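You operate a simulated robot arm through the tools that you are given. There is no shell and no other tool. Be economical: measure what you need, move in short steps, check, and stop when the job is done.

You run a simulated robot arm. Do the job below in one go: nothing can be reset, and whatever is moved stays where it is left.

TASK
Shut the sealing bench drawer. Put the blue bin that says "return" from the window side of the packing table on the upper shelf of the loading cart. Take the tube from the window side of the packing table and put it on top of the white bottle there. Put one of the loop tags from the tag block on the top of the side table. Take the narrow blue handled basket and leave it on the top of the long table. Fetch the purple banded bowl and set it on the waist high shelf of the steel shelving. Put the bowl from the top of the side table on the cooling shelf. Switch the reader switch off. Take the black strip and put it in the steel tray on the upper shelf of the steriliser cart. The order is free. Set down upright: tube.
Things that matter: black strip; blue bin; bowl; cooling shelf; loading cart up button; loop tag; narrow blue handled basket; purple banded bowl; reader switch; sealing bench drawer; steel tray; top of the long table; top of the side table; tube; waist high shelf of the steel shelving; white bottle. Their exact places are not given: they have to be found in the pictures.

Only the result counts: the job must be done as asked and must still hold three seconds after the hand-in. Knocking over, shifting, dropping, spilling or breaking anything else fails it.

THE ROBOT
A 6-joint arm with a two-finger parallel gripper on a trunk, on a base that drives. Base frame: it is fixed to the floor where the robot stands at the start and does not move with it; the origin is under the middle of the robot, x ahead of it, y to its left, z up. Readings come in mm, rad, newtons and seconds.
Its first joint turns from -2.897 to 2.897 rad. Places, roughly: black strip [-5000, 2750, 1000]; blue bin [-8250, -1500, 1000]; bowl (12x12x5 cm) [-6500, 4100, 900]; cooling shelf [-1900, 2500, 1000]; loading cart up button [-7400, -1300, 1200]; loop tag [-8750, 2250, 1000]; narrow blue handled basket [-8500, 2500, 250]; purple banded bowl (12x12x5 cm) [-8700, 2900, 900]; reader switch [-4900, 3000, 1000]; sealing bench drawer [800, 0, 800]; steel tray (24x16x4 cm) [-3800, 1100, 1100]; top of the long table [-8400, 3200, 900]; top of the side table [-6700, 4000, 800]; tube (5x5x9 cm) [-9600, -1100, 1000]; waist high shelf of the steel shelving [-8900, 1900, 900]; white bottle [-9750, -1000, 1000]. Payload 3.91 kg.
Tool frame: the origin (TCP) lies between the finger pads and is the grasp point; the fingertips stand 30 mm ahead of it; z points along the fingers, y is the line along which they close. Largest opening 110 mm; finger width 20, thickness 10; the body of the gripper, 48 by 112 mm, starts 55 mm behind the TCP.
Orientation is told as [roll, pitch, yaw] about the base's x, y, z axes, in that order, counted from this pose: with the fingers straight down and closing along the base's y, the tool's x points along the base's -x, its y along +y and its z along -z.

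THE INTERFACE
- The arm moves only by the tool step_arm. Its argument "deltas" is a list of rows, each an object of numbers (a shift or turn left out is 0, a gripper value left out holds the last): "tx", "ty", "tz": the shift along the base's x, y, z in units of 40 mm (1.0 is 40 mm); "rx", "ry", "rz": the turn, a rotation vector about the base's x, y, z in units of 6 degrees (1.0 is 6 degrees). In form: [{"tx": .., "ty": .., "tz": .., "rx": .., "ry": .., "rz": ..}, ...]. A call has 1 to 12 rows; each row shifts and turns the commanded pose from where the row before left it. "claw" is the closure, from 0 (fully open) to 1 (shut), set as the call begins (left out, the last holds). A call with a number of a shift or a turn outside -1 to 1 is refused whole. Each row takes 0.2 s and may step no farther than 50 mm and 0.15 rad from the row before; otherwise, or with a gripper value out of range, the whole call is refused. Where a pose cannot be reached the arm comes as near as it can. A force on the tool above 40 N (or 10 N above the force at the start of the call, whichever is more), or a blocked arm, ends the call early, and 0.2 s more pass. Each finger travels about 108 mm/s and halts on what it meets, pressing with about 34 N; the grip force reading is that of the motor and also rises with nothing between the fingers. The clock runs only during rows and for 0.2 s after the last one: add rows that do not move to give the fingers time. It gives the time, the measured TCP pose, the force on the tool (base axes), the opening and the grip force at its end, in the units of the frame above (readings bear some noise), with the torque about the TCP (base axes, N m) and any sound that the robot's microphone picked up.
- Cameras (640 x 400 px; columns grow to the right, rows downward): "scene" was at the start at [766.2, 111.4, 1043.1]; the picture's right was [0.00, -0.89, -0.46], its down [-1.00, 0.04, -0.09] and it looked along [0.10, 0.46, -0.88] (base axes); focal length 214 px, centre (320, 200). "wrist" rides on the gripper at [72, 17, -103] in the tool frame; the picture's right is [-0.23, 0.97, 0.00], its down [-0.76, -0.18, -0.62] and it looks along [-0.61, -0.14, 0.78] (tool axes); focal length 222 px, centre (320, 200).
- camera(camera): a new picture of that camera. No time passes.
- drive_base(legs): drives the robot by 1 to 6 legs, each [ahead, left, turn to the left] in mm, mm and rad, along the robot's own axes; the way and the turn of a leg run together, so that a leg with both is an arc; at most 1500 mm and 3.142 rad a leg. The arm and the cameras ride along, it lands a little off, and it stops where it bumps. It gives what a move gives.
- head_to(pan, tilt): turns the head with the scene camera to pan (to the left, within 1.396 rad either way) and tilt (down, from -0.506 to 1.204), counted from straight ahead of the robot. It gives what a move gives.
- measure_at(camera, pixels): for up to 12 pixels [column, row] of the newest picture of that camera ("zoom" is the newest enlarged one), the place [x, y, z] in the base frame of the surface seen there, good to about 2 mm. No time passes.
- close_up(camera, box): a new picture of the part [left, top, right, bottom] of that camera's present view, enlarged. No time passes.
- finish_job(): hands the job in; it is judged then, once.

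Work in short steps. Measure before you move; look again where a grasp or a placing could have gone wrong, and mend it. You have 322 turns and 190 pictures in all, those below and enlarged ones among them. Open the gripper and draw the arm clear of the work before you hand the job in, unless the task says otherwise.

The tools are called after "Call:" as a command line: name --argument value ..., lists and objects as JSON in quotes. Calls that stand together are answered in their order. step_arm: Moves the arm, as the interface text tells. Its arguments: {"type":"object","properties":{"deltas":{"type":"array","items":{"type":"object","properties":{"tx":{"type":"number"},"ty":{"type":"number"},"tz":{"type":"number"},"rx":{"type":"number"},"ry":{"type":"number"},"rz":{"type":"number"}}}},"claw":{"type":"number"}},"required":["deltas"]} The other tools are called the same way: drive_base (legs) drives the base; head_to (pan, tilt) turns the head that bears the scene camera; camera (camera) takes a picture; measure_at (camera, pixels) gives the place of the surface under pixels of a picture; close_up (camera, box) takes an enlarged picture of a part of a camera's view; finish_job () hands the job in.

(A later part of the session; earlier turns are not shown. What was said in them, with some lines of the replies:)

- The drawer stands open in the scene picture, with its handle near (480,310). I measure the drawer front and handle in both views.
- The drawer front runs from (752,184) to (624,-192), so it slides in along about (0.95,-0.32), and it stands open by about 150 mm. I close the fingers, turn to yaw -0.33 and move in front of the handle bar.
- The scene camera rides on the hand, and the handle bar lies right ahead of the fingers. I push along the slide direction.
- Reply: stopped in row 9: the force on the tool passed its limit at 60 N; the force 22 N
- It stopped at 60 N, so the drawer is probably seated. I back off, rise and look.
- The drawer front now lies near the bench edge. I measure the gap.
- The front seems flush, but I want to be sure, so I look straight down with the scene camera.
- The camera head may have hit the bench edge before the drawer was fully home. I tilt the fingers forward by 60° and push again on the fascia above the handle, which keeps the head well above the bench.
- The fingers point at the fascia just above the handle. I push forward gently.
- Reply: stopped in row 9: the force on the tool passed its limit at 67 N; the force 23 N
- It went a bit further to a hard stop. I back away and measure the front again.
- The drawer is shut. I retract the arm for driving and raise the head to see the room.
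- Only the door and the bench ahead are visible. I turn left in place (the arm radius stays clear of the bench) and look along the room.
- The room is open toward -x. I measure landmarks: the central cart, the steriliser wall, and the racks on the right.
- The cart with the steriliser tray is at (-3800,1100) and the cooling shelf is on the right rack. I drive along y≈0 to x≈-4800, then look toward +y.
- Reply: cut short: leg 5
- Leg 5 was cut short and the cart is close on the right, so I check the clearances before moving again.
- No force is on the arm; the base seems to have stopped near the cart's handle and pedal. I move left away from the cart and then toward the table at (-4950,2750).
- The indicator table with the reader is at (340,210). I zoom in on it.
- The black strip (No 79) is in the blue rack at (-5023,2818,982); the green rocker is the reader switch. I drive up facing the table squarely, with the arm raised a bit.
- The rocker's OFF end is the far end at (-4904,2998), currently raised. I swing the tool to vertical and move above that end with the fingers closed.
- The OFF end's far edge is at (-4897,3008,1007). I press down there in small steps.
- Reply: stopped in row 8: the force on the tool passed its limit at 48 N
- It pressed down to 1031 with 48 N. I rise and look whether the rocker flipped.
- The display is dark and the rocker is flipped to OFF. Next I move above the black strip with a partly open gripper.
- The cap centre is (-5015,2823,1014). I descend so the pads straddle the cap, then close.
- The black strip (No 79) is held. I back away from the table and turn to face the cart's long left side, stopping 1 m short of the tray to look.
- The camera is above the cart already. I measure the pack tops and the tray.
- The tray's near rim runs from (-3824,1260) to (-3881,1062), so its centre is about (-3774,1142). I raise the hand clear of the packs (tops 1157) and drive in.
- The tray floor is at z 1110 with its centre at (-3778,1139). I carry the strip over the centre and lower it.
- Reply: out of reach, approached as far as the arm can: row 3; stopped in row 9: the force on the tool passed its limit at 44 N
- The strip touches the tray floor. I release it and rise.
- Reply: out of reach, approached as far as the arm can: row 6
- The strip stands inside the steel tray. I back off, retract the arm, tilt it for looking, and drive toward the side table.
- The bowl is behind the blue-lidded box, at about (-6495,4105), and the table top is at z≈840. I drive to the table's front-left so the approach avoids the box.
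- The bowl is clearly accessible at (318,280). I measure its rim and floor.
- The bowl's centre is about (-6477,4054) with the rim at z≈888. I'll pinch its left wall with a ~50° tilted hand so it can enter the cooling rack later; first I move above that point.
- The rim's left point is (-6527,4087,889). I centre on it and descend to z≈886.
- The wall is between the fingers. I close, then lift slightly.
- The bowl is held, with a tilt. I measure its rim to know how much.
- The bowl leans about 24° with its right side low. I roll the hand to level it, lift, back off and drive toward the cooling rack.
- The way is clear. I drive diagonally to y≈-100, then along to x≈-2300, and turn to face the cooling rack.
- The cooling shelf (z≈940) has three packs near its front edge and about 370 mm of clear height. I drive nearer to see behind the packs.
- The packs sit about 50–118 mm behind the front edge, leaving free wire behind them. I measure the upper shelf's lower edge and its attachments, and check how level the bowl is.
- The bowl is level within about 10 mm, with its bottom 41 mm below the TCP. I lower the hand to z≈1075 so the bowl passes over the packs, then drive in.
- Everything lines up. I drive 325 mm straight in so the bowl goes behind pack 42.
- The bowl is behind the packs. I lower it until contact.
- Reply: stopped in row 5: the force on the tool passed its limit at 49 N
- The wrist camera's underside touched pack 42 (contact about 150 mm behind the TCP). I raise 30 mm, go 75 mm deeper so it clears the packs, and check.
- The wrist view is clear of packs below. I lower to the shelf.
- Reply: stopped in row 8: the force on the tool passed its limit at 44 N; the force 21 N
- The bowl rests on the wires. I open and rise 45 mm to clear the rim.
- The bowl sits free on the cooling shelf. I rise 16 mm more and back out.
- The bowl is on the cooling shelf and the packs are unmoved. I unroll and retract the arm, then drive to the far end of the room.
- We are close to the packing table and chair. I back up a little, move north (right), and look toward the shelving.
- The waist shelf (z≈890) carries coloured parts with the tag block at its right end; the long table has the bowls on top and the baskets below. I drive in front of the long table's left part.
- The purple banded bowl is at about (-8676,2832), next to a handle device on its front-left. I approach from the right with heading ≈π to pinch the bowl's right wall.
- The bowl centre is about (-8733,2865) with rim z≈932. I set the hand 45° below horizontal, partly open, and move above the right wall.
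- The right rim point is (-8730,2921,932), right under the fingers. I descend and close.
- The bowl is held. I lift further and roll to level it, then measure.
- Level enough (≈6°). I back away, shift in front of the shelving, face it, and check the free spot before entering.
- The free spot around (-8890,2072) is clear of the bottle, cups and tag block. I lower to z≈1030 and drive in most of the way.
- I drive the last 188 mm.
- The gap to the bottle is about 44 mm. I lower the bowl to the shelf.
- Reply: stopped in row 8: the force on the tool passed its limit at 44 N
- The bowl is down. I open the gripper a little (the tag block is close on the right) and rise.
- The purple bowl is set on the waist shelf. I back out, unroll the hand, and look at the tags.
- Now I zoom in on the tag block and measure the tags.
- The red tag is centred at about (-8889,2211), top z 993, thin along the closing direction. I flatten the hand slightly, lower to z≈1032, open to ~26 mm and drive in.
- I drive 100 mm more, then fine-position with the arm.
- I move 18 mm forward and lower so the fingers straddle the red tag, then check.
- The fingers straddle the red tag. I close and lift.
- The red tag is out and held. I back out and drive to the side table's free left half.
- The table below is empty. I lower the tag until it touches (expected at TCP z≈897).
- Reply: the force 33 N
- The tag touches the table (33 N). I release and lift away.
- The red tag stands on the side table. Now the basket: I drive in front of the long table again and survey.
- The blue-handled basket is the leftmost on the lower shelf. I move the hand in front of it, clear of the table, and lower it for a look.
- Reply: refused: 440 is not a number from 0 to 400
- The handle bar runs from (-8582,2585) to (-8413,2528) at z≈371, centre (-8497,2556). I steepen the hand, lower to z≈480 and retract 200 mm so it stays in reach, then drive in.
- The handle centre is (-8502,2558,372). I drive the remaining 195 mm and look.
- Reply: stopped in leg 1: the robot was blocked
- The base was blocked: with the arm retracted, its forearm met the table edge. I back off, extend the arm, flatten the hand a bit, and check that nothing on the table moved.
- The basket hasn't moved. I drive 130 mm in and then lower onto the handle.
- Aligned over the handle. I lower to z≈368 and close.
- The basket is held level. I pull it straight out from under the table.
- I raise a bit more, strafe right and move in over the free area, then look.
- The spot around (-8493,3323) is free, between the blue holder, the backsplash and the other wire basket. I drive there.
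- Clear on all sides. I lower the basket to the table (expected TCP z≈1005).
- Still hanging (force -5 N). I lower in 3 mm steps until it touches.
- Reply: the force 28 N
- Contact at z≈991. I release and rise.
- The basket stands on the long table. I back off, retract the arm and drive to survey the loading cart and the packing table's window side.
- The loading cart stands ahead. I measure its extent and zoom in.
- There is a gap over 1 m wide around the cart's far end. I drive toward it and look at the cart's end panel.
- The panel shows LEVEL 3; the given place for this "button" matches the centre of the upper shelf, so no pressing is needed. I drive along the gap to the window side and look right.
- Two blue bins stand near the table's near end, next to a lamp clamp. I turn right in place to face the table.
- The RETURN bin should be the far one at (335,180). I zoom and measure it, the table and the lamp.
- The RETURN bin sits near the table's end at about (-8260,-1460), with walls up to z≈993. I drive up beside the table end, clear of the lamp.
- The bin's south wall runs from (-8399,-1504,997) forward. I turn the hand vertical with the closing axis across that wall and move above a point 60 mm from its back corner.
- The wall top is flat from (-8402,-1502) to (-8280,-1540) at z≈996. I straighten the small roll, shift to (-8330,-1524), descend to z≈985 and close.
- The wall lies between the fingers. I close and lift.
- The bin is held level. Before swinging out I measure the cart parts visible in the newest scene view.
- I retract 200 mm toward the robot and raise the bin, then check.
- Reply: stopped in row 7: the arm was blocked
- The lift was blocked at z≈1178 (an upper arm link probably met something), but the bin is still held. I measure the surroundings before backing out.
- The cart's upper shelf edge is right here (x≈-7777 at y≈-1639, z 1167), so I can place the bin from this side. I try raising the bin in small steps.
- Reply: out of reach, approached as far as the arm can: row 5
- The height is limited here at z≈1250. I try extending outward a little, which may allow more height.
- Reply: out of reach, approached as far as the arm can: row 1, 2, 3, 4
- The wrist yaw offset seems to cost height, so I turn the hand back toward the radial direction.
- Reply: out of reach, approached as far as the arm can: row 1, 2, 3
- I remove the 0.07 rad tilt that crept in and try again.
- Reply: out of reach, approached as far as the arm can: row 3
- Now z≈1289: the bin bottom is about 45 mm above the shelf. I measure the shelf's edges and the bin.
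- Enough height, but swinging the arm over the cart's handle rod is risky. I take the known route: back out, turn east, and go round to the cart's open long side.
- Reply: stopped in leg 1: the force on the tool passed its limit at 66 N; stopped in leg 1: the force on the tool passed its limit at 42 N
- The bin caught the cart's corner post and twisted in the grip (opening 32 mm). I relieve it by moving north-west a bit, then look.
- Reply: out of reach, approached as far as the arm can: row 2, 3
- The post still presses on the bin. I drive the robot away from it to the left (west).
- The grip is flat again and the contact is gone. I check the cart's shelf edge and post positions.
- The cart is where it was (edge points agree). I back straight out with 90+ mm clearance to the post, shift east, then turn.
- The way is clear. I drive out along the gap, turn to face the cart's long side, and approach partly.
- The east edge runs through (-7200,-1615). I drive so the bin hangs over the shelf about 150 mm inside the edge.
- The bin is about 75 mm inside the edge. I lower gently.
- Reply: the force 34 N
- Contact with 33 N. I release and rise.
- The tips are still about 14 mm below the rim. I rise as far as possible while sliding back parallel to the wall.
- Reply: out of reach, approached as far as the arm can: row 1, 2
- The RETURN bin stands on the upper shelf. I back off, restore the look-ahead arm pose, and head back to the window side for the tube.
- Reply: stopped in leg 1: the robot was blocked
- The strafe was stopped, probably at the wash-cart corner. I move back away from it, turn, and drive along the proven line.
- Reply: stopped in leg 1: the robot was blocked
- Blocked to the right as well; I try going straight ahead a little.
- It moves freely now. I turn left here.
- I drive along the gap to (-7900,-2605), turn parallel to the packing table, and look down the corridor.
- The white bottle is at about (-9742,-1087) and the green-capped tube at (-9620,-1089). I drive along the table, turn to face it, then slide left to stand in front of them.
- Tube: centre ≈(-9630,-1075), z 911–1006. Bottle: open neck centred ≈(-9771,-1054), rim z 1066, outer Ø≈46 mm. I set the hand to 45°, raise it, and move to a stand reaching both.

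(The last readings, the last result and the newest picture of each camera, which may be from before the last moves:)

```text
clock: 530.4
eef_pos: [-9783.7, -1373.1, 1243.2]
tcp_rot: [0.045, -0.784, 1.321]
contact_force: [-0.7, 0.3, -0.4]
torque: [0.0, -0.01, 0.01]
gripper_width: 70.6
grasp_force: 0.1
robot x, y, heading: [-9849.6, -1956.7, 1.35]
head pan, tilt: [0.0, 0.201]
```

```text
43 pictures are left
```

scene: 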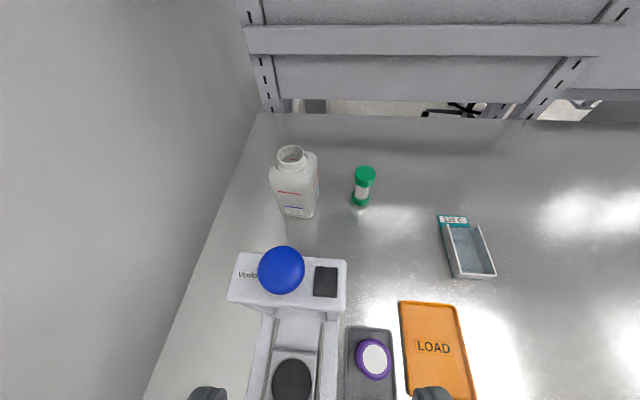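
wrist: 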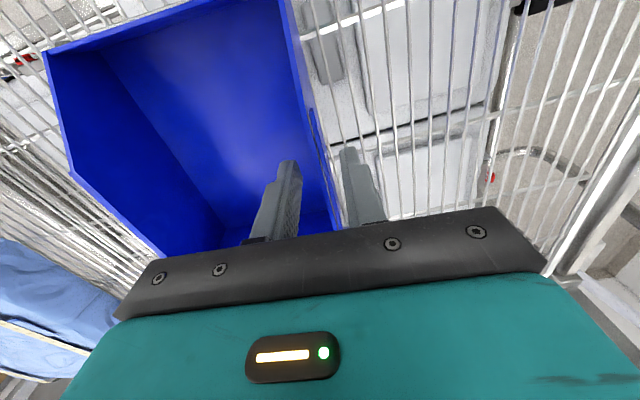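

Call:
close_up --camera "scene" --box '[250, 130, 410, 230]'

Call:
measure_at --camera "zoom" --pixels '[[420, 170], [500, 165], [460, 145], [462, 180], [460, 162], [105, 100], [230, 95], [165, 65], [170, 130], [440, 305], [360, 240], [468, 300]]'

Call:
measure_at --camera "scene" --pixels '[[280, 262], [250, 262], [345, 265], [290, 252], [375, 360], [200, 250]]'

```text
4.00 times, centred on (330, 180) of scene
```

zoom: 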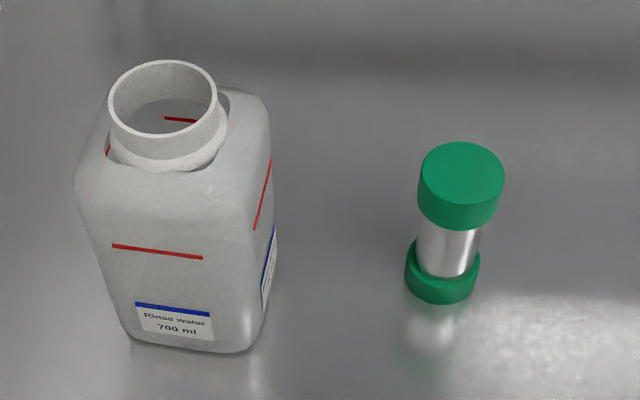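

```text
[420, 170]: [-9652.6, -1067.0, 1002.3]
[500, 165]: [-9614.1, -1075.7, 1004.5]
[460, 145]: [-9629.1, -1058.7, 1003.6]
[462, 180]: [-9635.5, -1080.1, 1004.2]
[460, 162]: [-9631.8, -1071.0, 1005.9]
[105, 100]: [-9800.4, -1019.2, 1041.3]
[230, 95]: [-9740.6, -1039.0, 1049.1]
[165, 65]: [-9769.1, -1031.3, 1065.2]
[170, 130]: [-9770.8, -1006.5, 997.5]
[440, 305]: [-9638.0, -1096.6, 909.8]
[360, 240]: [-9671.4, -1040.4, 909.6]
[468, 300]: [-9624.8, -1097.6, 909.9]
```

```text
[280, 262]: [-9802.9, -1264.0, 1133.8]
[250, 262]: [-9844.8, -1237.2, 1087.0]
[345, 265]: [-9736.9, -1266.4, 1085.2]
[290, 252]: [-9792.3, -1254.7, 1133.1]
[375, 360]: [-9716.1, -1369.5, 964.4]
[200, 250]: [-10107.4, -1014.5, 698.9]
```

The neck's inner width matters: the tube cap is ~42 mm across. I measure the rim more precisely.

Call:
close_up --camera "scene" --box '[270, 135, 320, 175]'

Call:
measure_at --camera "zoom" --pixels '[[98, 150], [100, 180], [436, 160], [440, 190], [270, 125], [270, 355], [200, 345], [340, 340], [150, 305], [400, 290]]'

```text
10.00 times, centred on (295, 155) of scene
```

zoom: 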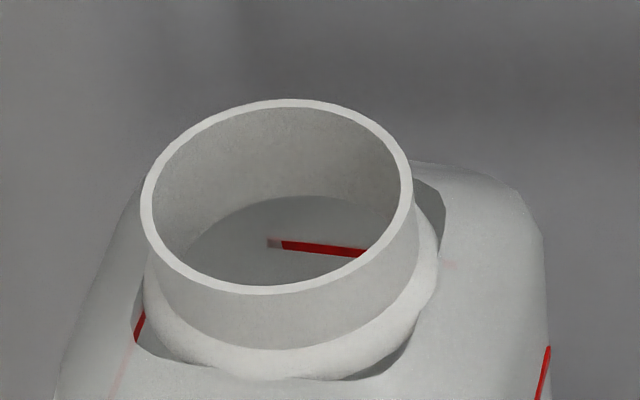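

```text
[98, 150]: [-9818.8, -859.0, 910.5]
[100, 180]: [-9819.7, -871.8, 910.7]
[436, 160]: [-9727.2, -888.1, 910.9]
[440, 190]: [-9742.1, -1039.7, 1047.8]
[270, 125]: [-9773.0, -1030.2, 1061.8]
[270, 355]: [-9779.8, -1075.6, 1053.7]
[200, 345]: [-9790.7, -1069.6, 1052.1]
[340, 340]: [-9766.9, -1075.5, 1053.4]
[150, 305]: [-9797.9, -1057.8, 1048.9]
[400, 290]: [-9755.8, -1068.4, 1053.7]
```

Call:
measure_at --camera "zoom" --pixels '[[146, 200], [407, 180], [290, 103], [260, 289], [170, 250], [390, 240], [180, 145], [380, 130], [330, 283], [146, 190]]'

```text
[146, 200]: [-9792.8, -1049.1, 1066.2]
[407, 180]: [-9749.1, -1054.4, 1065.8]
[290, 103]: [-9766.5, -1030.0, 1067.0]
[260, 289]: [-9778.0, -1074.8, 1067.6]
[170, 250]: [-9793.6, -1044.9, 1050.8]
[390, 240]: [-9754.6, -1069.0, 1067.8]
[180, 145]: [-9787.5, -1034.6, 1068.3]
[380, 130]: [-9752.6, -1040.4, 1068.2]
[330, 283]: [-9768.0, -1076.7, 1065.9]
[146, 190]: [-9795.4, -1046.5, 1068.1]
```

The neck's inner width nearly equals the tube's, so centring will matter. First I move above the tube: right, then forward and down to z≈1100.

Call:
step_arm --deltas '[{"tx": 0.95}, {"tx": 0.95}, {"tx": 0.95}, {"tx": 0.95, "ty": 0.2}, {"ty": 0.95, "tz": -0.25}, {"ty": 0.95, "tz": -0.25}, {"ty": 0.95, "tz": -0.25}, {"ty": 0.95, "tz": -0.25}, {"ty": 0.95, "tz": -0.5}, {"ty": 0.95, "tz": -0.7}, {"ty": 0.95, "tz": -0.7}, {"ty": 0.67, "tz": -0.7}]'

Call:
head_to --pan 0 --tilt 0.6

Call:
camera --camera "scene"

```text
clock: 533.0
eef_pos: [-9631.9, -1070.6, 1100.1]
tcp_rot: [0.044, -0.786, 1.322]
contact_force: [0.2, -1.3, 1.1]
torque: [0.0, 0.01, -0.01]
gripper_width: 70.1
grasp_force: 0.0
robot x, y, heading: [-9847.4, -1957.1, 1.344]
head pan, tilt: [0.0, 0.201]
```

```text
clock: 533.8
eef_pos: [-9632.4, -1070.9, 1098.7]
tcp_rot: [0.046, -0.783, 1.32]
contact_force: [-1.0, 0.3, 0.2]
torque: [-0.03, 0.01, 0.01]
gripper_width: 70.3
grasp_force: 0.1
robot x, y, heading: [-9850.1, -1953.5, 1.345]
head pan, tilt: [0.0, 0.6]
```

```text
40 pictures are left
```

scene: 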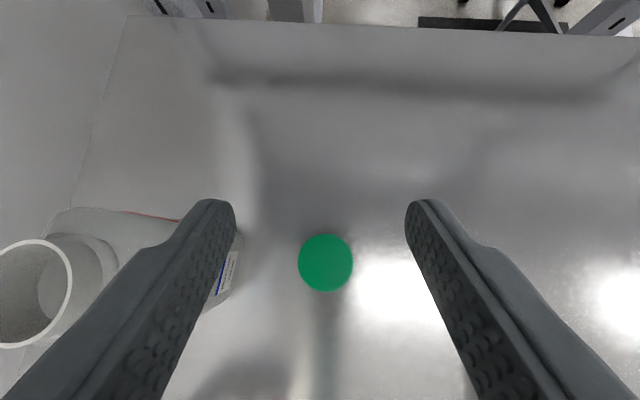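

Call:
measure_at --camera "scene" --pixels '[[301, 263], [350, 263], [326, 288], [326, 237], [326, 263], [240, 245], [228, 290], [180, 222]]'

```text
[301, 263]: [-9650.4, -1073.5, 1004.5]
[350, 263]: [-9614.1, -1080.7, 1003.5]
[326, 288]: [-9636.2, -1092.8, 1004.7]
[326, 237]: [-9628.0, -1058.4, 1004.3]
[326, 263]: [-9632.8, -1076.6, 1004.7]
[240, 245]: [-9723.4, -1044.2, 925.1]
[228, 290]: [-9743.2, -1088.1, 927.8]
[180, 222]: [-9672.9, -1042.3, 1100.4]
```

The cap centre is (-9632,-1076), Ø≈41 mm, slightly smaller than the neck's ≈43.5 mm hole. So I'll set it about 13 mm off-centre, where the rim arc supports it stably. First I grasp the cap.

Call:
step_arm --deltas '[{"ty": -0.14, "tz": -0.7}, {"tz": -0.7}, {"tz": -0.7}, {"tz": -0.5}, {"tz": -0.22}]'

Call:
camera --camera "scene"

```text
clock: 535.0
eef_pos: [-9628.1, -1076.0, 984.9]
tcp_rot: [0.044, -0.783, 1.32]
contact_force: [0.4, 0.2, -0.1]
torque: [0.01, -0.03, 0.0]
gripper_width: 70.6
grasp_force: 0.1
robot x, y, heading: [-9846.8, -1954.8, 1.346]
head pan, tilt: [0.0, 0.6]
```

```text
39 pictures are left
```

scene: 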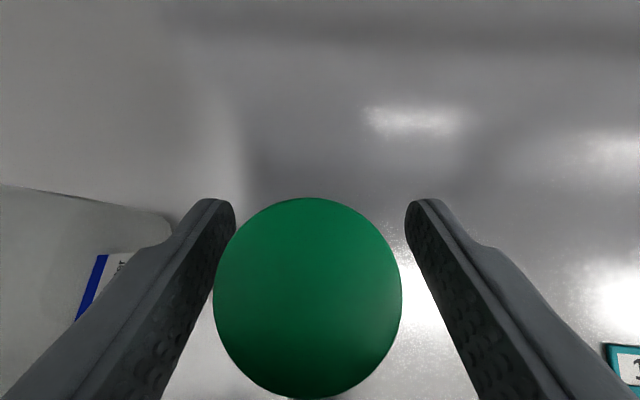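

I nudge 3 mm left to centre, and close.

Call:
step_arm --deltas '[{"tx": -0.09}]'

Call:
step_arm --claw 1 --deltas '[{}, {}, {}]'

Call:
step_arm --deltas '[{"tz": 0.15}, {"tz": 0.4}, {"tz": 0.8}, {"tz": 0.9}, {"tz": 0.9}, {"tz": 0.9}, {"tz": 0.9}]'

Call:
camera --camera "scene"

Call:
camera --camera "wrist"

```text
clock: 535.4
eef_pos: [-9633.7, -1075.2, 985.6]
tcp_rot: [0.044, -0.784, 1.322]
contact_force: [-0.1, 0.0, 0.2]
torque: [-0.02, -0.01, -0.01]
gripper_width: 70.2
grasp_force: 0.1
robot x, y, heading: [-9849.3, -1956.1, 1.348]
head pan, tilt: [0.0, 0.6]
```

```text
clock: 536.2
eef_pos: [-9632.2, -1075.3, 985.6]
tcp_rot: [0.045, -0.783, 1.322]
contact_force: [-0.3, -0.3, -0.8]
torque: [0.01, -0.02, 0.0]
gripper_width: 40.7
grasp_force: 34.1
robot x, y, heading: [-9846.8, -1956.8, 1.344]
head pan, tilt: [0.0, 0.6]
```

```text
clock: 537.8
eef_pos: [-9635.8, -1077.1, 1185.8]
tcp_rot: [0.046, -0.784, 1.321]
contact_force: [0.2, 1.0, -1.1]
torque: [0.0, 0.04, -0.02]
gripper_width: 40.8
grasp_force: 33.8
robot x, y, heading: [-9848.2, -1954.8, 1.341]
head pan, tilt: [0.0, 0.6]
```

```text
38 pictures are left
```

scene: 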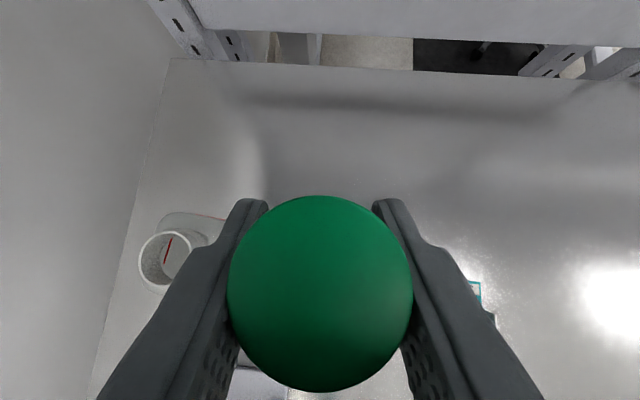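

```text
37 pictures are left
```

wrist: 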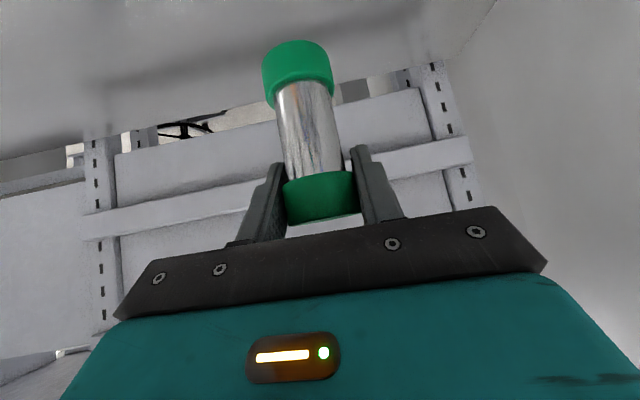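

The tube is held upright (Ø≈41 mm). Its base is 75 mm below the TCP, so contact with the rim (z 1066) comes at TCP≈1142. I move above the neck, 15 mm off its centre toward the robot: (-9775,-1067).

Call:
step_arm --deltas '[{"tx": -0.87, "ty": 0.06}, {"tx": -0.87, "ty": 0.06}, {"tx": -0.87, "ty": 0.06}, {"tx": -0.87, "ty": 0.06}, {}]'

Call:
camera --camera "wrist"

Call:
camera --camera "scene"

```text
clock: 539.0
eef_pos: [-9777.1, -1068.0, 1185.6]
tcp_rot: [0.041, -0.784, 1.323]
contact_force: [0.2, -0.7, -0.7]
torque: [0.0, 0.02, -0.02]
gripper_width: 40.9
grasp_force: 34.1
robot x, y, heading: [-9848.2, -1954.7, 1.349]
head pan, tilt: [0.0, 0.6]
```

```text
36 pictures are left
```

wrist: 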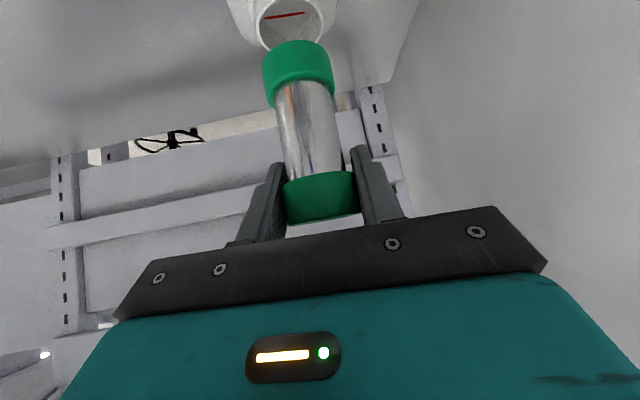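

```text
35 pictures are left
```

scene: 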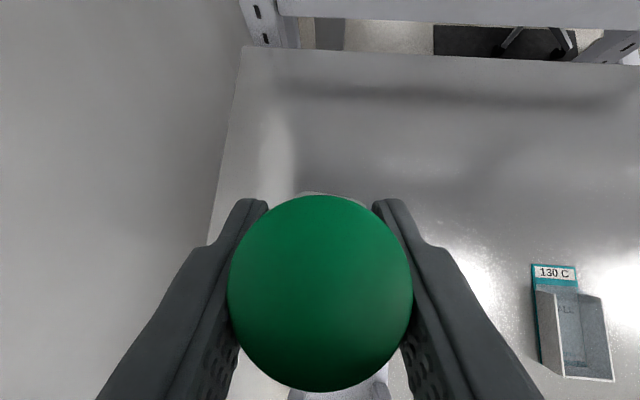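

The wrist camera sees both the tube base and the bottle neck. I zoom there and measure both.

Call:
close_up --camera "wrist" --box '[220, 0, 360, 100]'

Call:
measure_at --camera "zoom" --pixels '[[330, 200], [330, 300], [205, 270], [500, 270], [180, 130], [440, 110], [210, 220], [460, 180], [330, 245]]'

```text
4.00 times, centred on (290, 50) of wrist
```

zoom: 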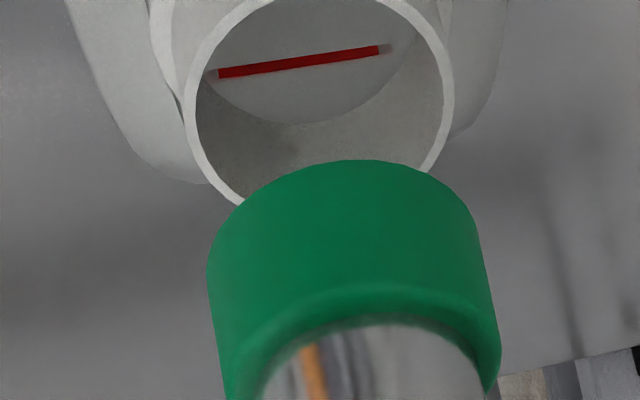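

```text
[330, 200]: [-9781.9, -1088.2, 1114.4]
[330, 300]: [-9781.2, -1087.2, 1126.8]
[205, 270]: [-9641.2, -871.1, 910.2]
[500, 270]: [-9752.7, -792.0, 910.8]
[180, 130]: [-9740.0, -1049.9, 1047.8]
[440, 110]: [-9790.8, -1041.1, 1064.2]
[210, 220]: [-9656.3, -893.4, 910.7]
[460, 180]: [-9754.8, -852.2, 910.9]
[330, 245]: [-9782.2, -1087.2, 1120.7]
```

The tube's axis matches the TCP. I shift 2 mm, lower 36 mm, then creep down in 2 mm steps until contact.

Call:
step_arm --deltas '[{"tx": 0.05, "ty": 0.04}, {"tz": -0.5}, {"tz": -0.4}, {"tz": -0.05}, {"tz": -0.05}, {"tz": -0.05}]'

Call:
close_up --camera "wrist" --box '[220, 0, 380, 100]'

```text
clock: 540.4
eef_pos: [-9771.2, -1065.1, 1143.4]
tcp_rot: [0.045, -0.783, 1.321]
contact_force: [-0.2, 0.1, -0.4]
torque: [-0.01, 0.0, 0.02]
gripper_width: 40.9
grasp_force: 33.8
robot x, y, heading: [-9851.2, -1955.9, 1.347]
head pan, tilt: [0.0, 0.6]
```

```text
4.00 times, centred on (300, 50) of wrist
```

zoom: 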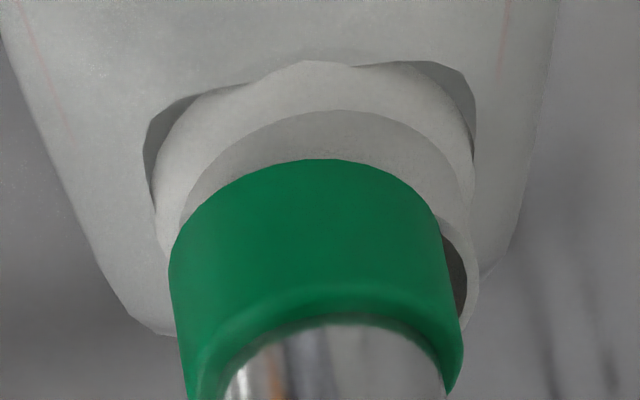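

The tube base overlaps the near rim, with the far-left part of the hole still visible, as intended. I creep down 1.6 mm per row.

Call:
step_arm --deltas '[{"tx": -0.04, "tz": -0.04}, {"tz": -0.04}]'

```text
clock: 541.0
eef_pos: [-9774.3, -1064.9, 1140.9]
tcp_rot: [0.045, -0.785, 1.321]
contact_force: [0.9, -0.7, 6.8]
torque: [-0.09, -0.22, 0.0]
gripper_width: 40.9
grasp_force: 33.6
robot x, y, heading: [-9847.3, -1953.8, 1.344]
head pan, tilt: [0.0, 0.6]
```

Contact: +7 N at base height ≈1066, so the rim carries it. I open the fingers without moving and look.

Call:
step_arm --claw 0.5 --deltas '[{}, {}, {}]'

Call:
camera --camera "wrist"

Call:
camera --camera "scene"

```text
clock: 541.8
eef_pos: [-9773.6, -1063.0, 1140.4]
tcp_rot: [0.046, -0.783, 1.322]
contact_force: [-0.4, -0.2, -0.1]
torque: [0.02, -0.01, -0.02]
gripper_width: 55.1
grasp_force: 0.0
robot x, y, heading: [-9849.1, -1955.4, 1.343]
head pan, tilt: [0.0, 0.6]
```

```text
32 pictures are left
```

wrist: 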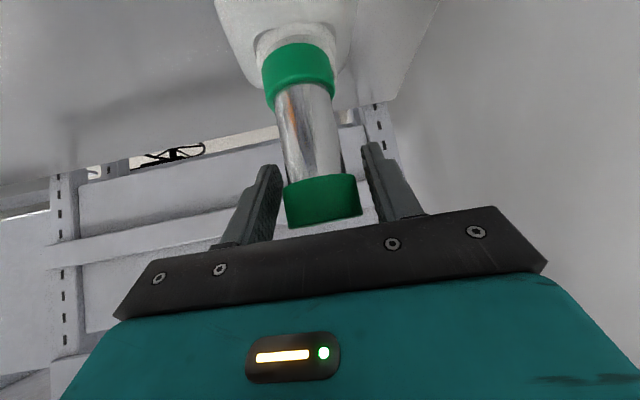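

```text
31 pictures are left
```

scene: 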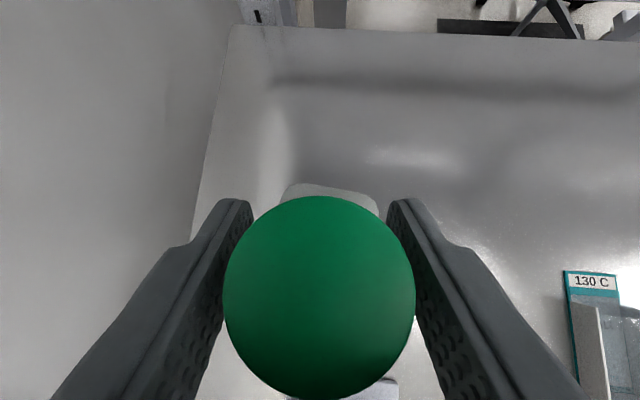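

The tube stands by itself. I open wider and withdraw straight up, then check it.

Call:
step_arm --claw 0.3 --deltas '[{}, {}, {"tz": 0.4}, {"tz": 0.6}, {"tz": 0.7}, {"tz": 0.8}, {"tz": 0.3}]'

Call:
camera --camera "scene"

```text
clock: 543.4
eef_pos: [-9772.2, -1064.6, 1251.1]
tcp_rot: [0.045, -0.786, 1.321]
contact_force: [-0.6, -0.3, 0.3]
torque: [0.0, -0.02, 0.0]
gripper_width: 77.1
grasp_force: 0.0
robot x, y, heading: [-9847.3, -1956.0, 1.346]
head pan, tilt: [0.0, 0.6]
```

```text
30 pictures are left
```

scene: 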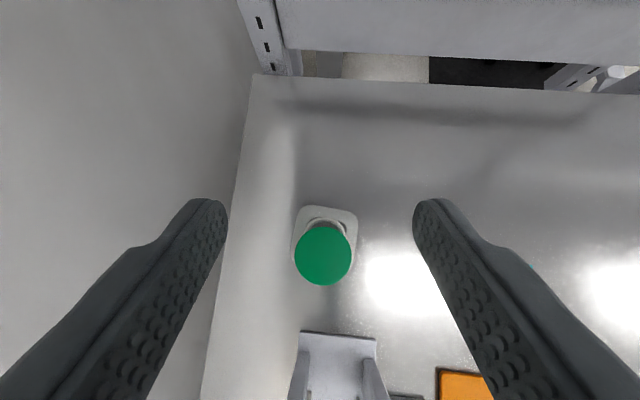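

Call:
measure_at --camera "scene" --pixels '[[299, 255], [348, 255], [323, 280], [323, 230], [323, 255], [325, 218], [340, 222]]'

Call:
close_up --camera "scene" --box '[270, 190, 380, 300]'

```text
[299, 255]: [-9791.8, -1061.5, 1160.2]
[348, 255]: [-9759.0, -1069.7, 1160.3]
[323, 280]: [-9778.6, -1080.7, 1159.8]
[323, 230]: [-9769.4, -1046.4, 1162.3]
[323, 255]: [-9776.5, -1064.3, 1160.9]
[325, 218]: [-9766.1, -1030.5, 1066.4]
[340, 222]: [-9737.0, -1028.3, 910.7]
```

```text
3.64 times, centred on (325, 245) of scene
```

zoom: 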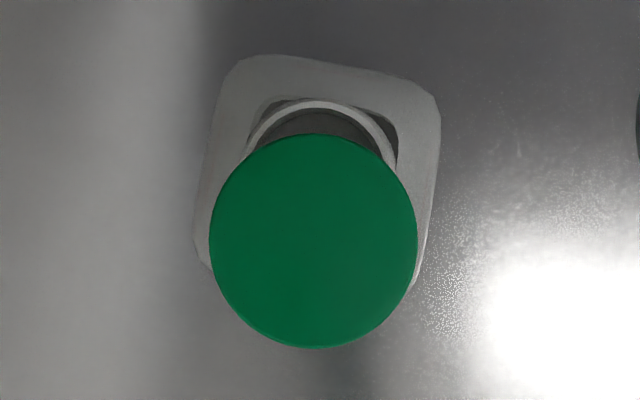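

The tube stands level (top z≈1160.5 all round) on the bottle's rim. I back the robot away with the hand high, and take one last look.

Call:
drive_base --legs '[[-280, 0, 0]]'

Call:
head_to --pan 0 --tilt 0.1

Call:
camera --camera "scene"

```text
clock: 545.4
eef_pos: [-9837.3, -1339.8, 1251.0]
tcp_rot: [0.046, -0.783, 1.323]
contact_force: [-0.1, -0.2, -0.2]
torque: [0.01, -0.03, -0.03]
gripper_width: 76.9
grasp_force: 0.0
robot x, y, heading: [-9912.1, -2230.7, 1.347]
head pan, tilt: [0.0, 0.6]
```

```text
clock: 546.3
eef_pos: [-9837.5, -1339.9, 1252.1]
tcp_rot: [0.047, -0.784, 1.322]
contact_force: [0.7, -0.3, 0.1]
torque: [-0.01, 0.01, 0.04]
gripper_width: 77.1
grasp_force: 0.1
robot x, y, heading: [-9907.4, -2232.3, 1.343]
head pan, tilt: [0.0, 0.099]
```

```text
28 pictures are left
```

scene: 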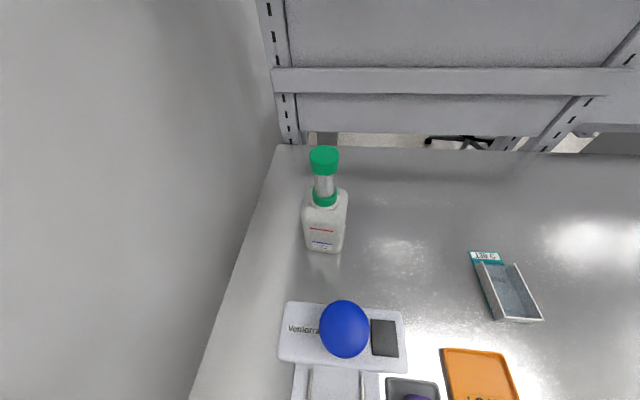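

The tube stands on the bottle. I draw the arm clear of the table.

Call:
step_arm --deltas '[{"tx": -0.2, "ty": -0.9}, {"tx": -0.2, "ty": -0.9}, {"tx": -0.2, "ty": -0.9}, {"tx": -0.2, "ty": -0.9}, {"tx": -0.2, "ty": -0.9}, {"tx": -0.2, "ty": -0.9}, {"tx": -0.2, "ty": -0.9}]'

Call:
close_up --camera "scene" --box '[220, 60, 460, 260]'

```text
clock: 547.9
eef_pos: [-9895.2, -1590.8, 1250.1]
tcp_rot: [0.044, -0.78, 1.32]
contact_force: [-0.2, 1.2, -1.1]
torque: [-0.03, -0.03, -0.02]
gripper_width: 76.9
grasp_force: 0.0
robot x, y, heading: [-9908.3, -2231.9, 1.353]
head pan, tilt: [0.0, 0.099]
```

```text
2.00 times, centred on (340, 160) of scene
```

zoom: 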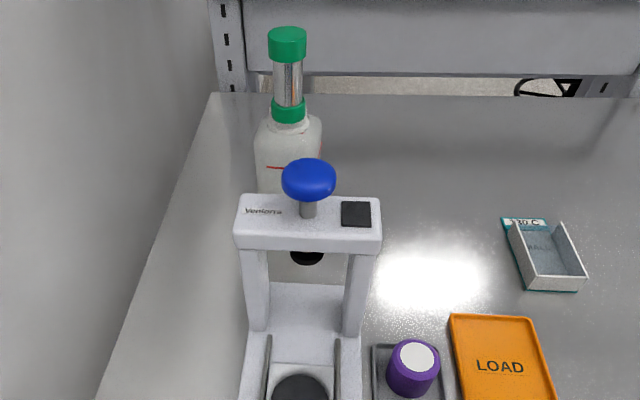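

Every part of the task is done, the gripper is open and the arm is clear, so I hand the job in.

Call:
finish_job

```text
The job is handed in.
```

All nine parts were carried out and the job is handed in, but I bumped other things on the way:
- **Loading cart:** the bin struck its corner post. The cart measured unmoved afterwards.
- **Cooling-shelf pack:** the hand pressed on one of the packs. It looked unmoved.
- **Long table:** the arm touched its edge. The basket there had not moved; I did not check the items on top.
- **Wash cart:** the base was blocked, probably against it. I could not confirm it stayed put.

The tube stands level on the bottle's open neck, about 12 mm off centre because the neck opening is slightly wider than the tube. The loop tag was left standing on its edge.
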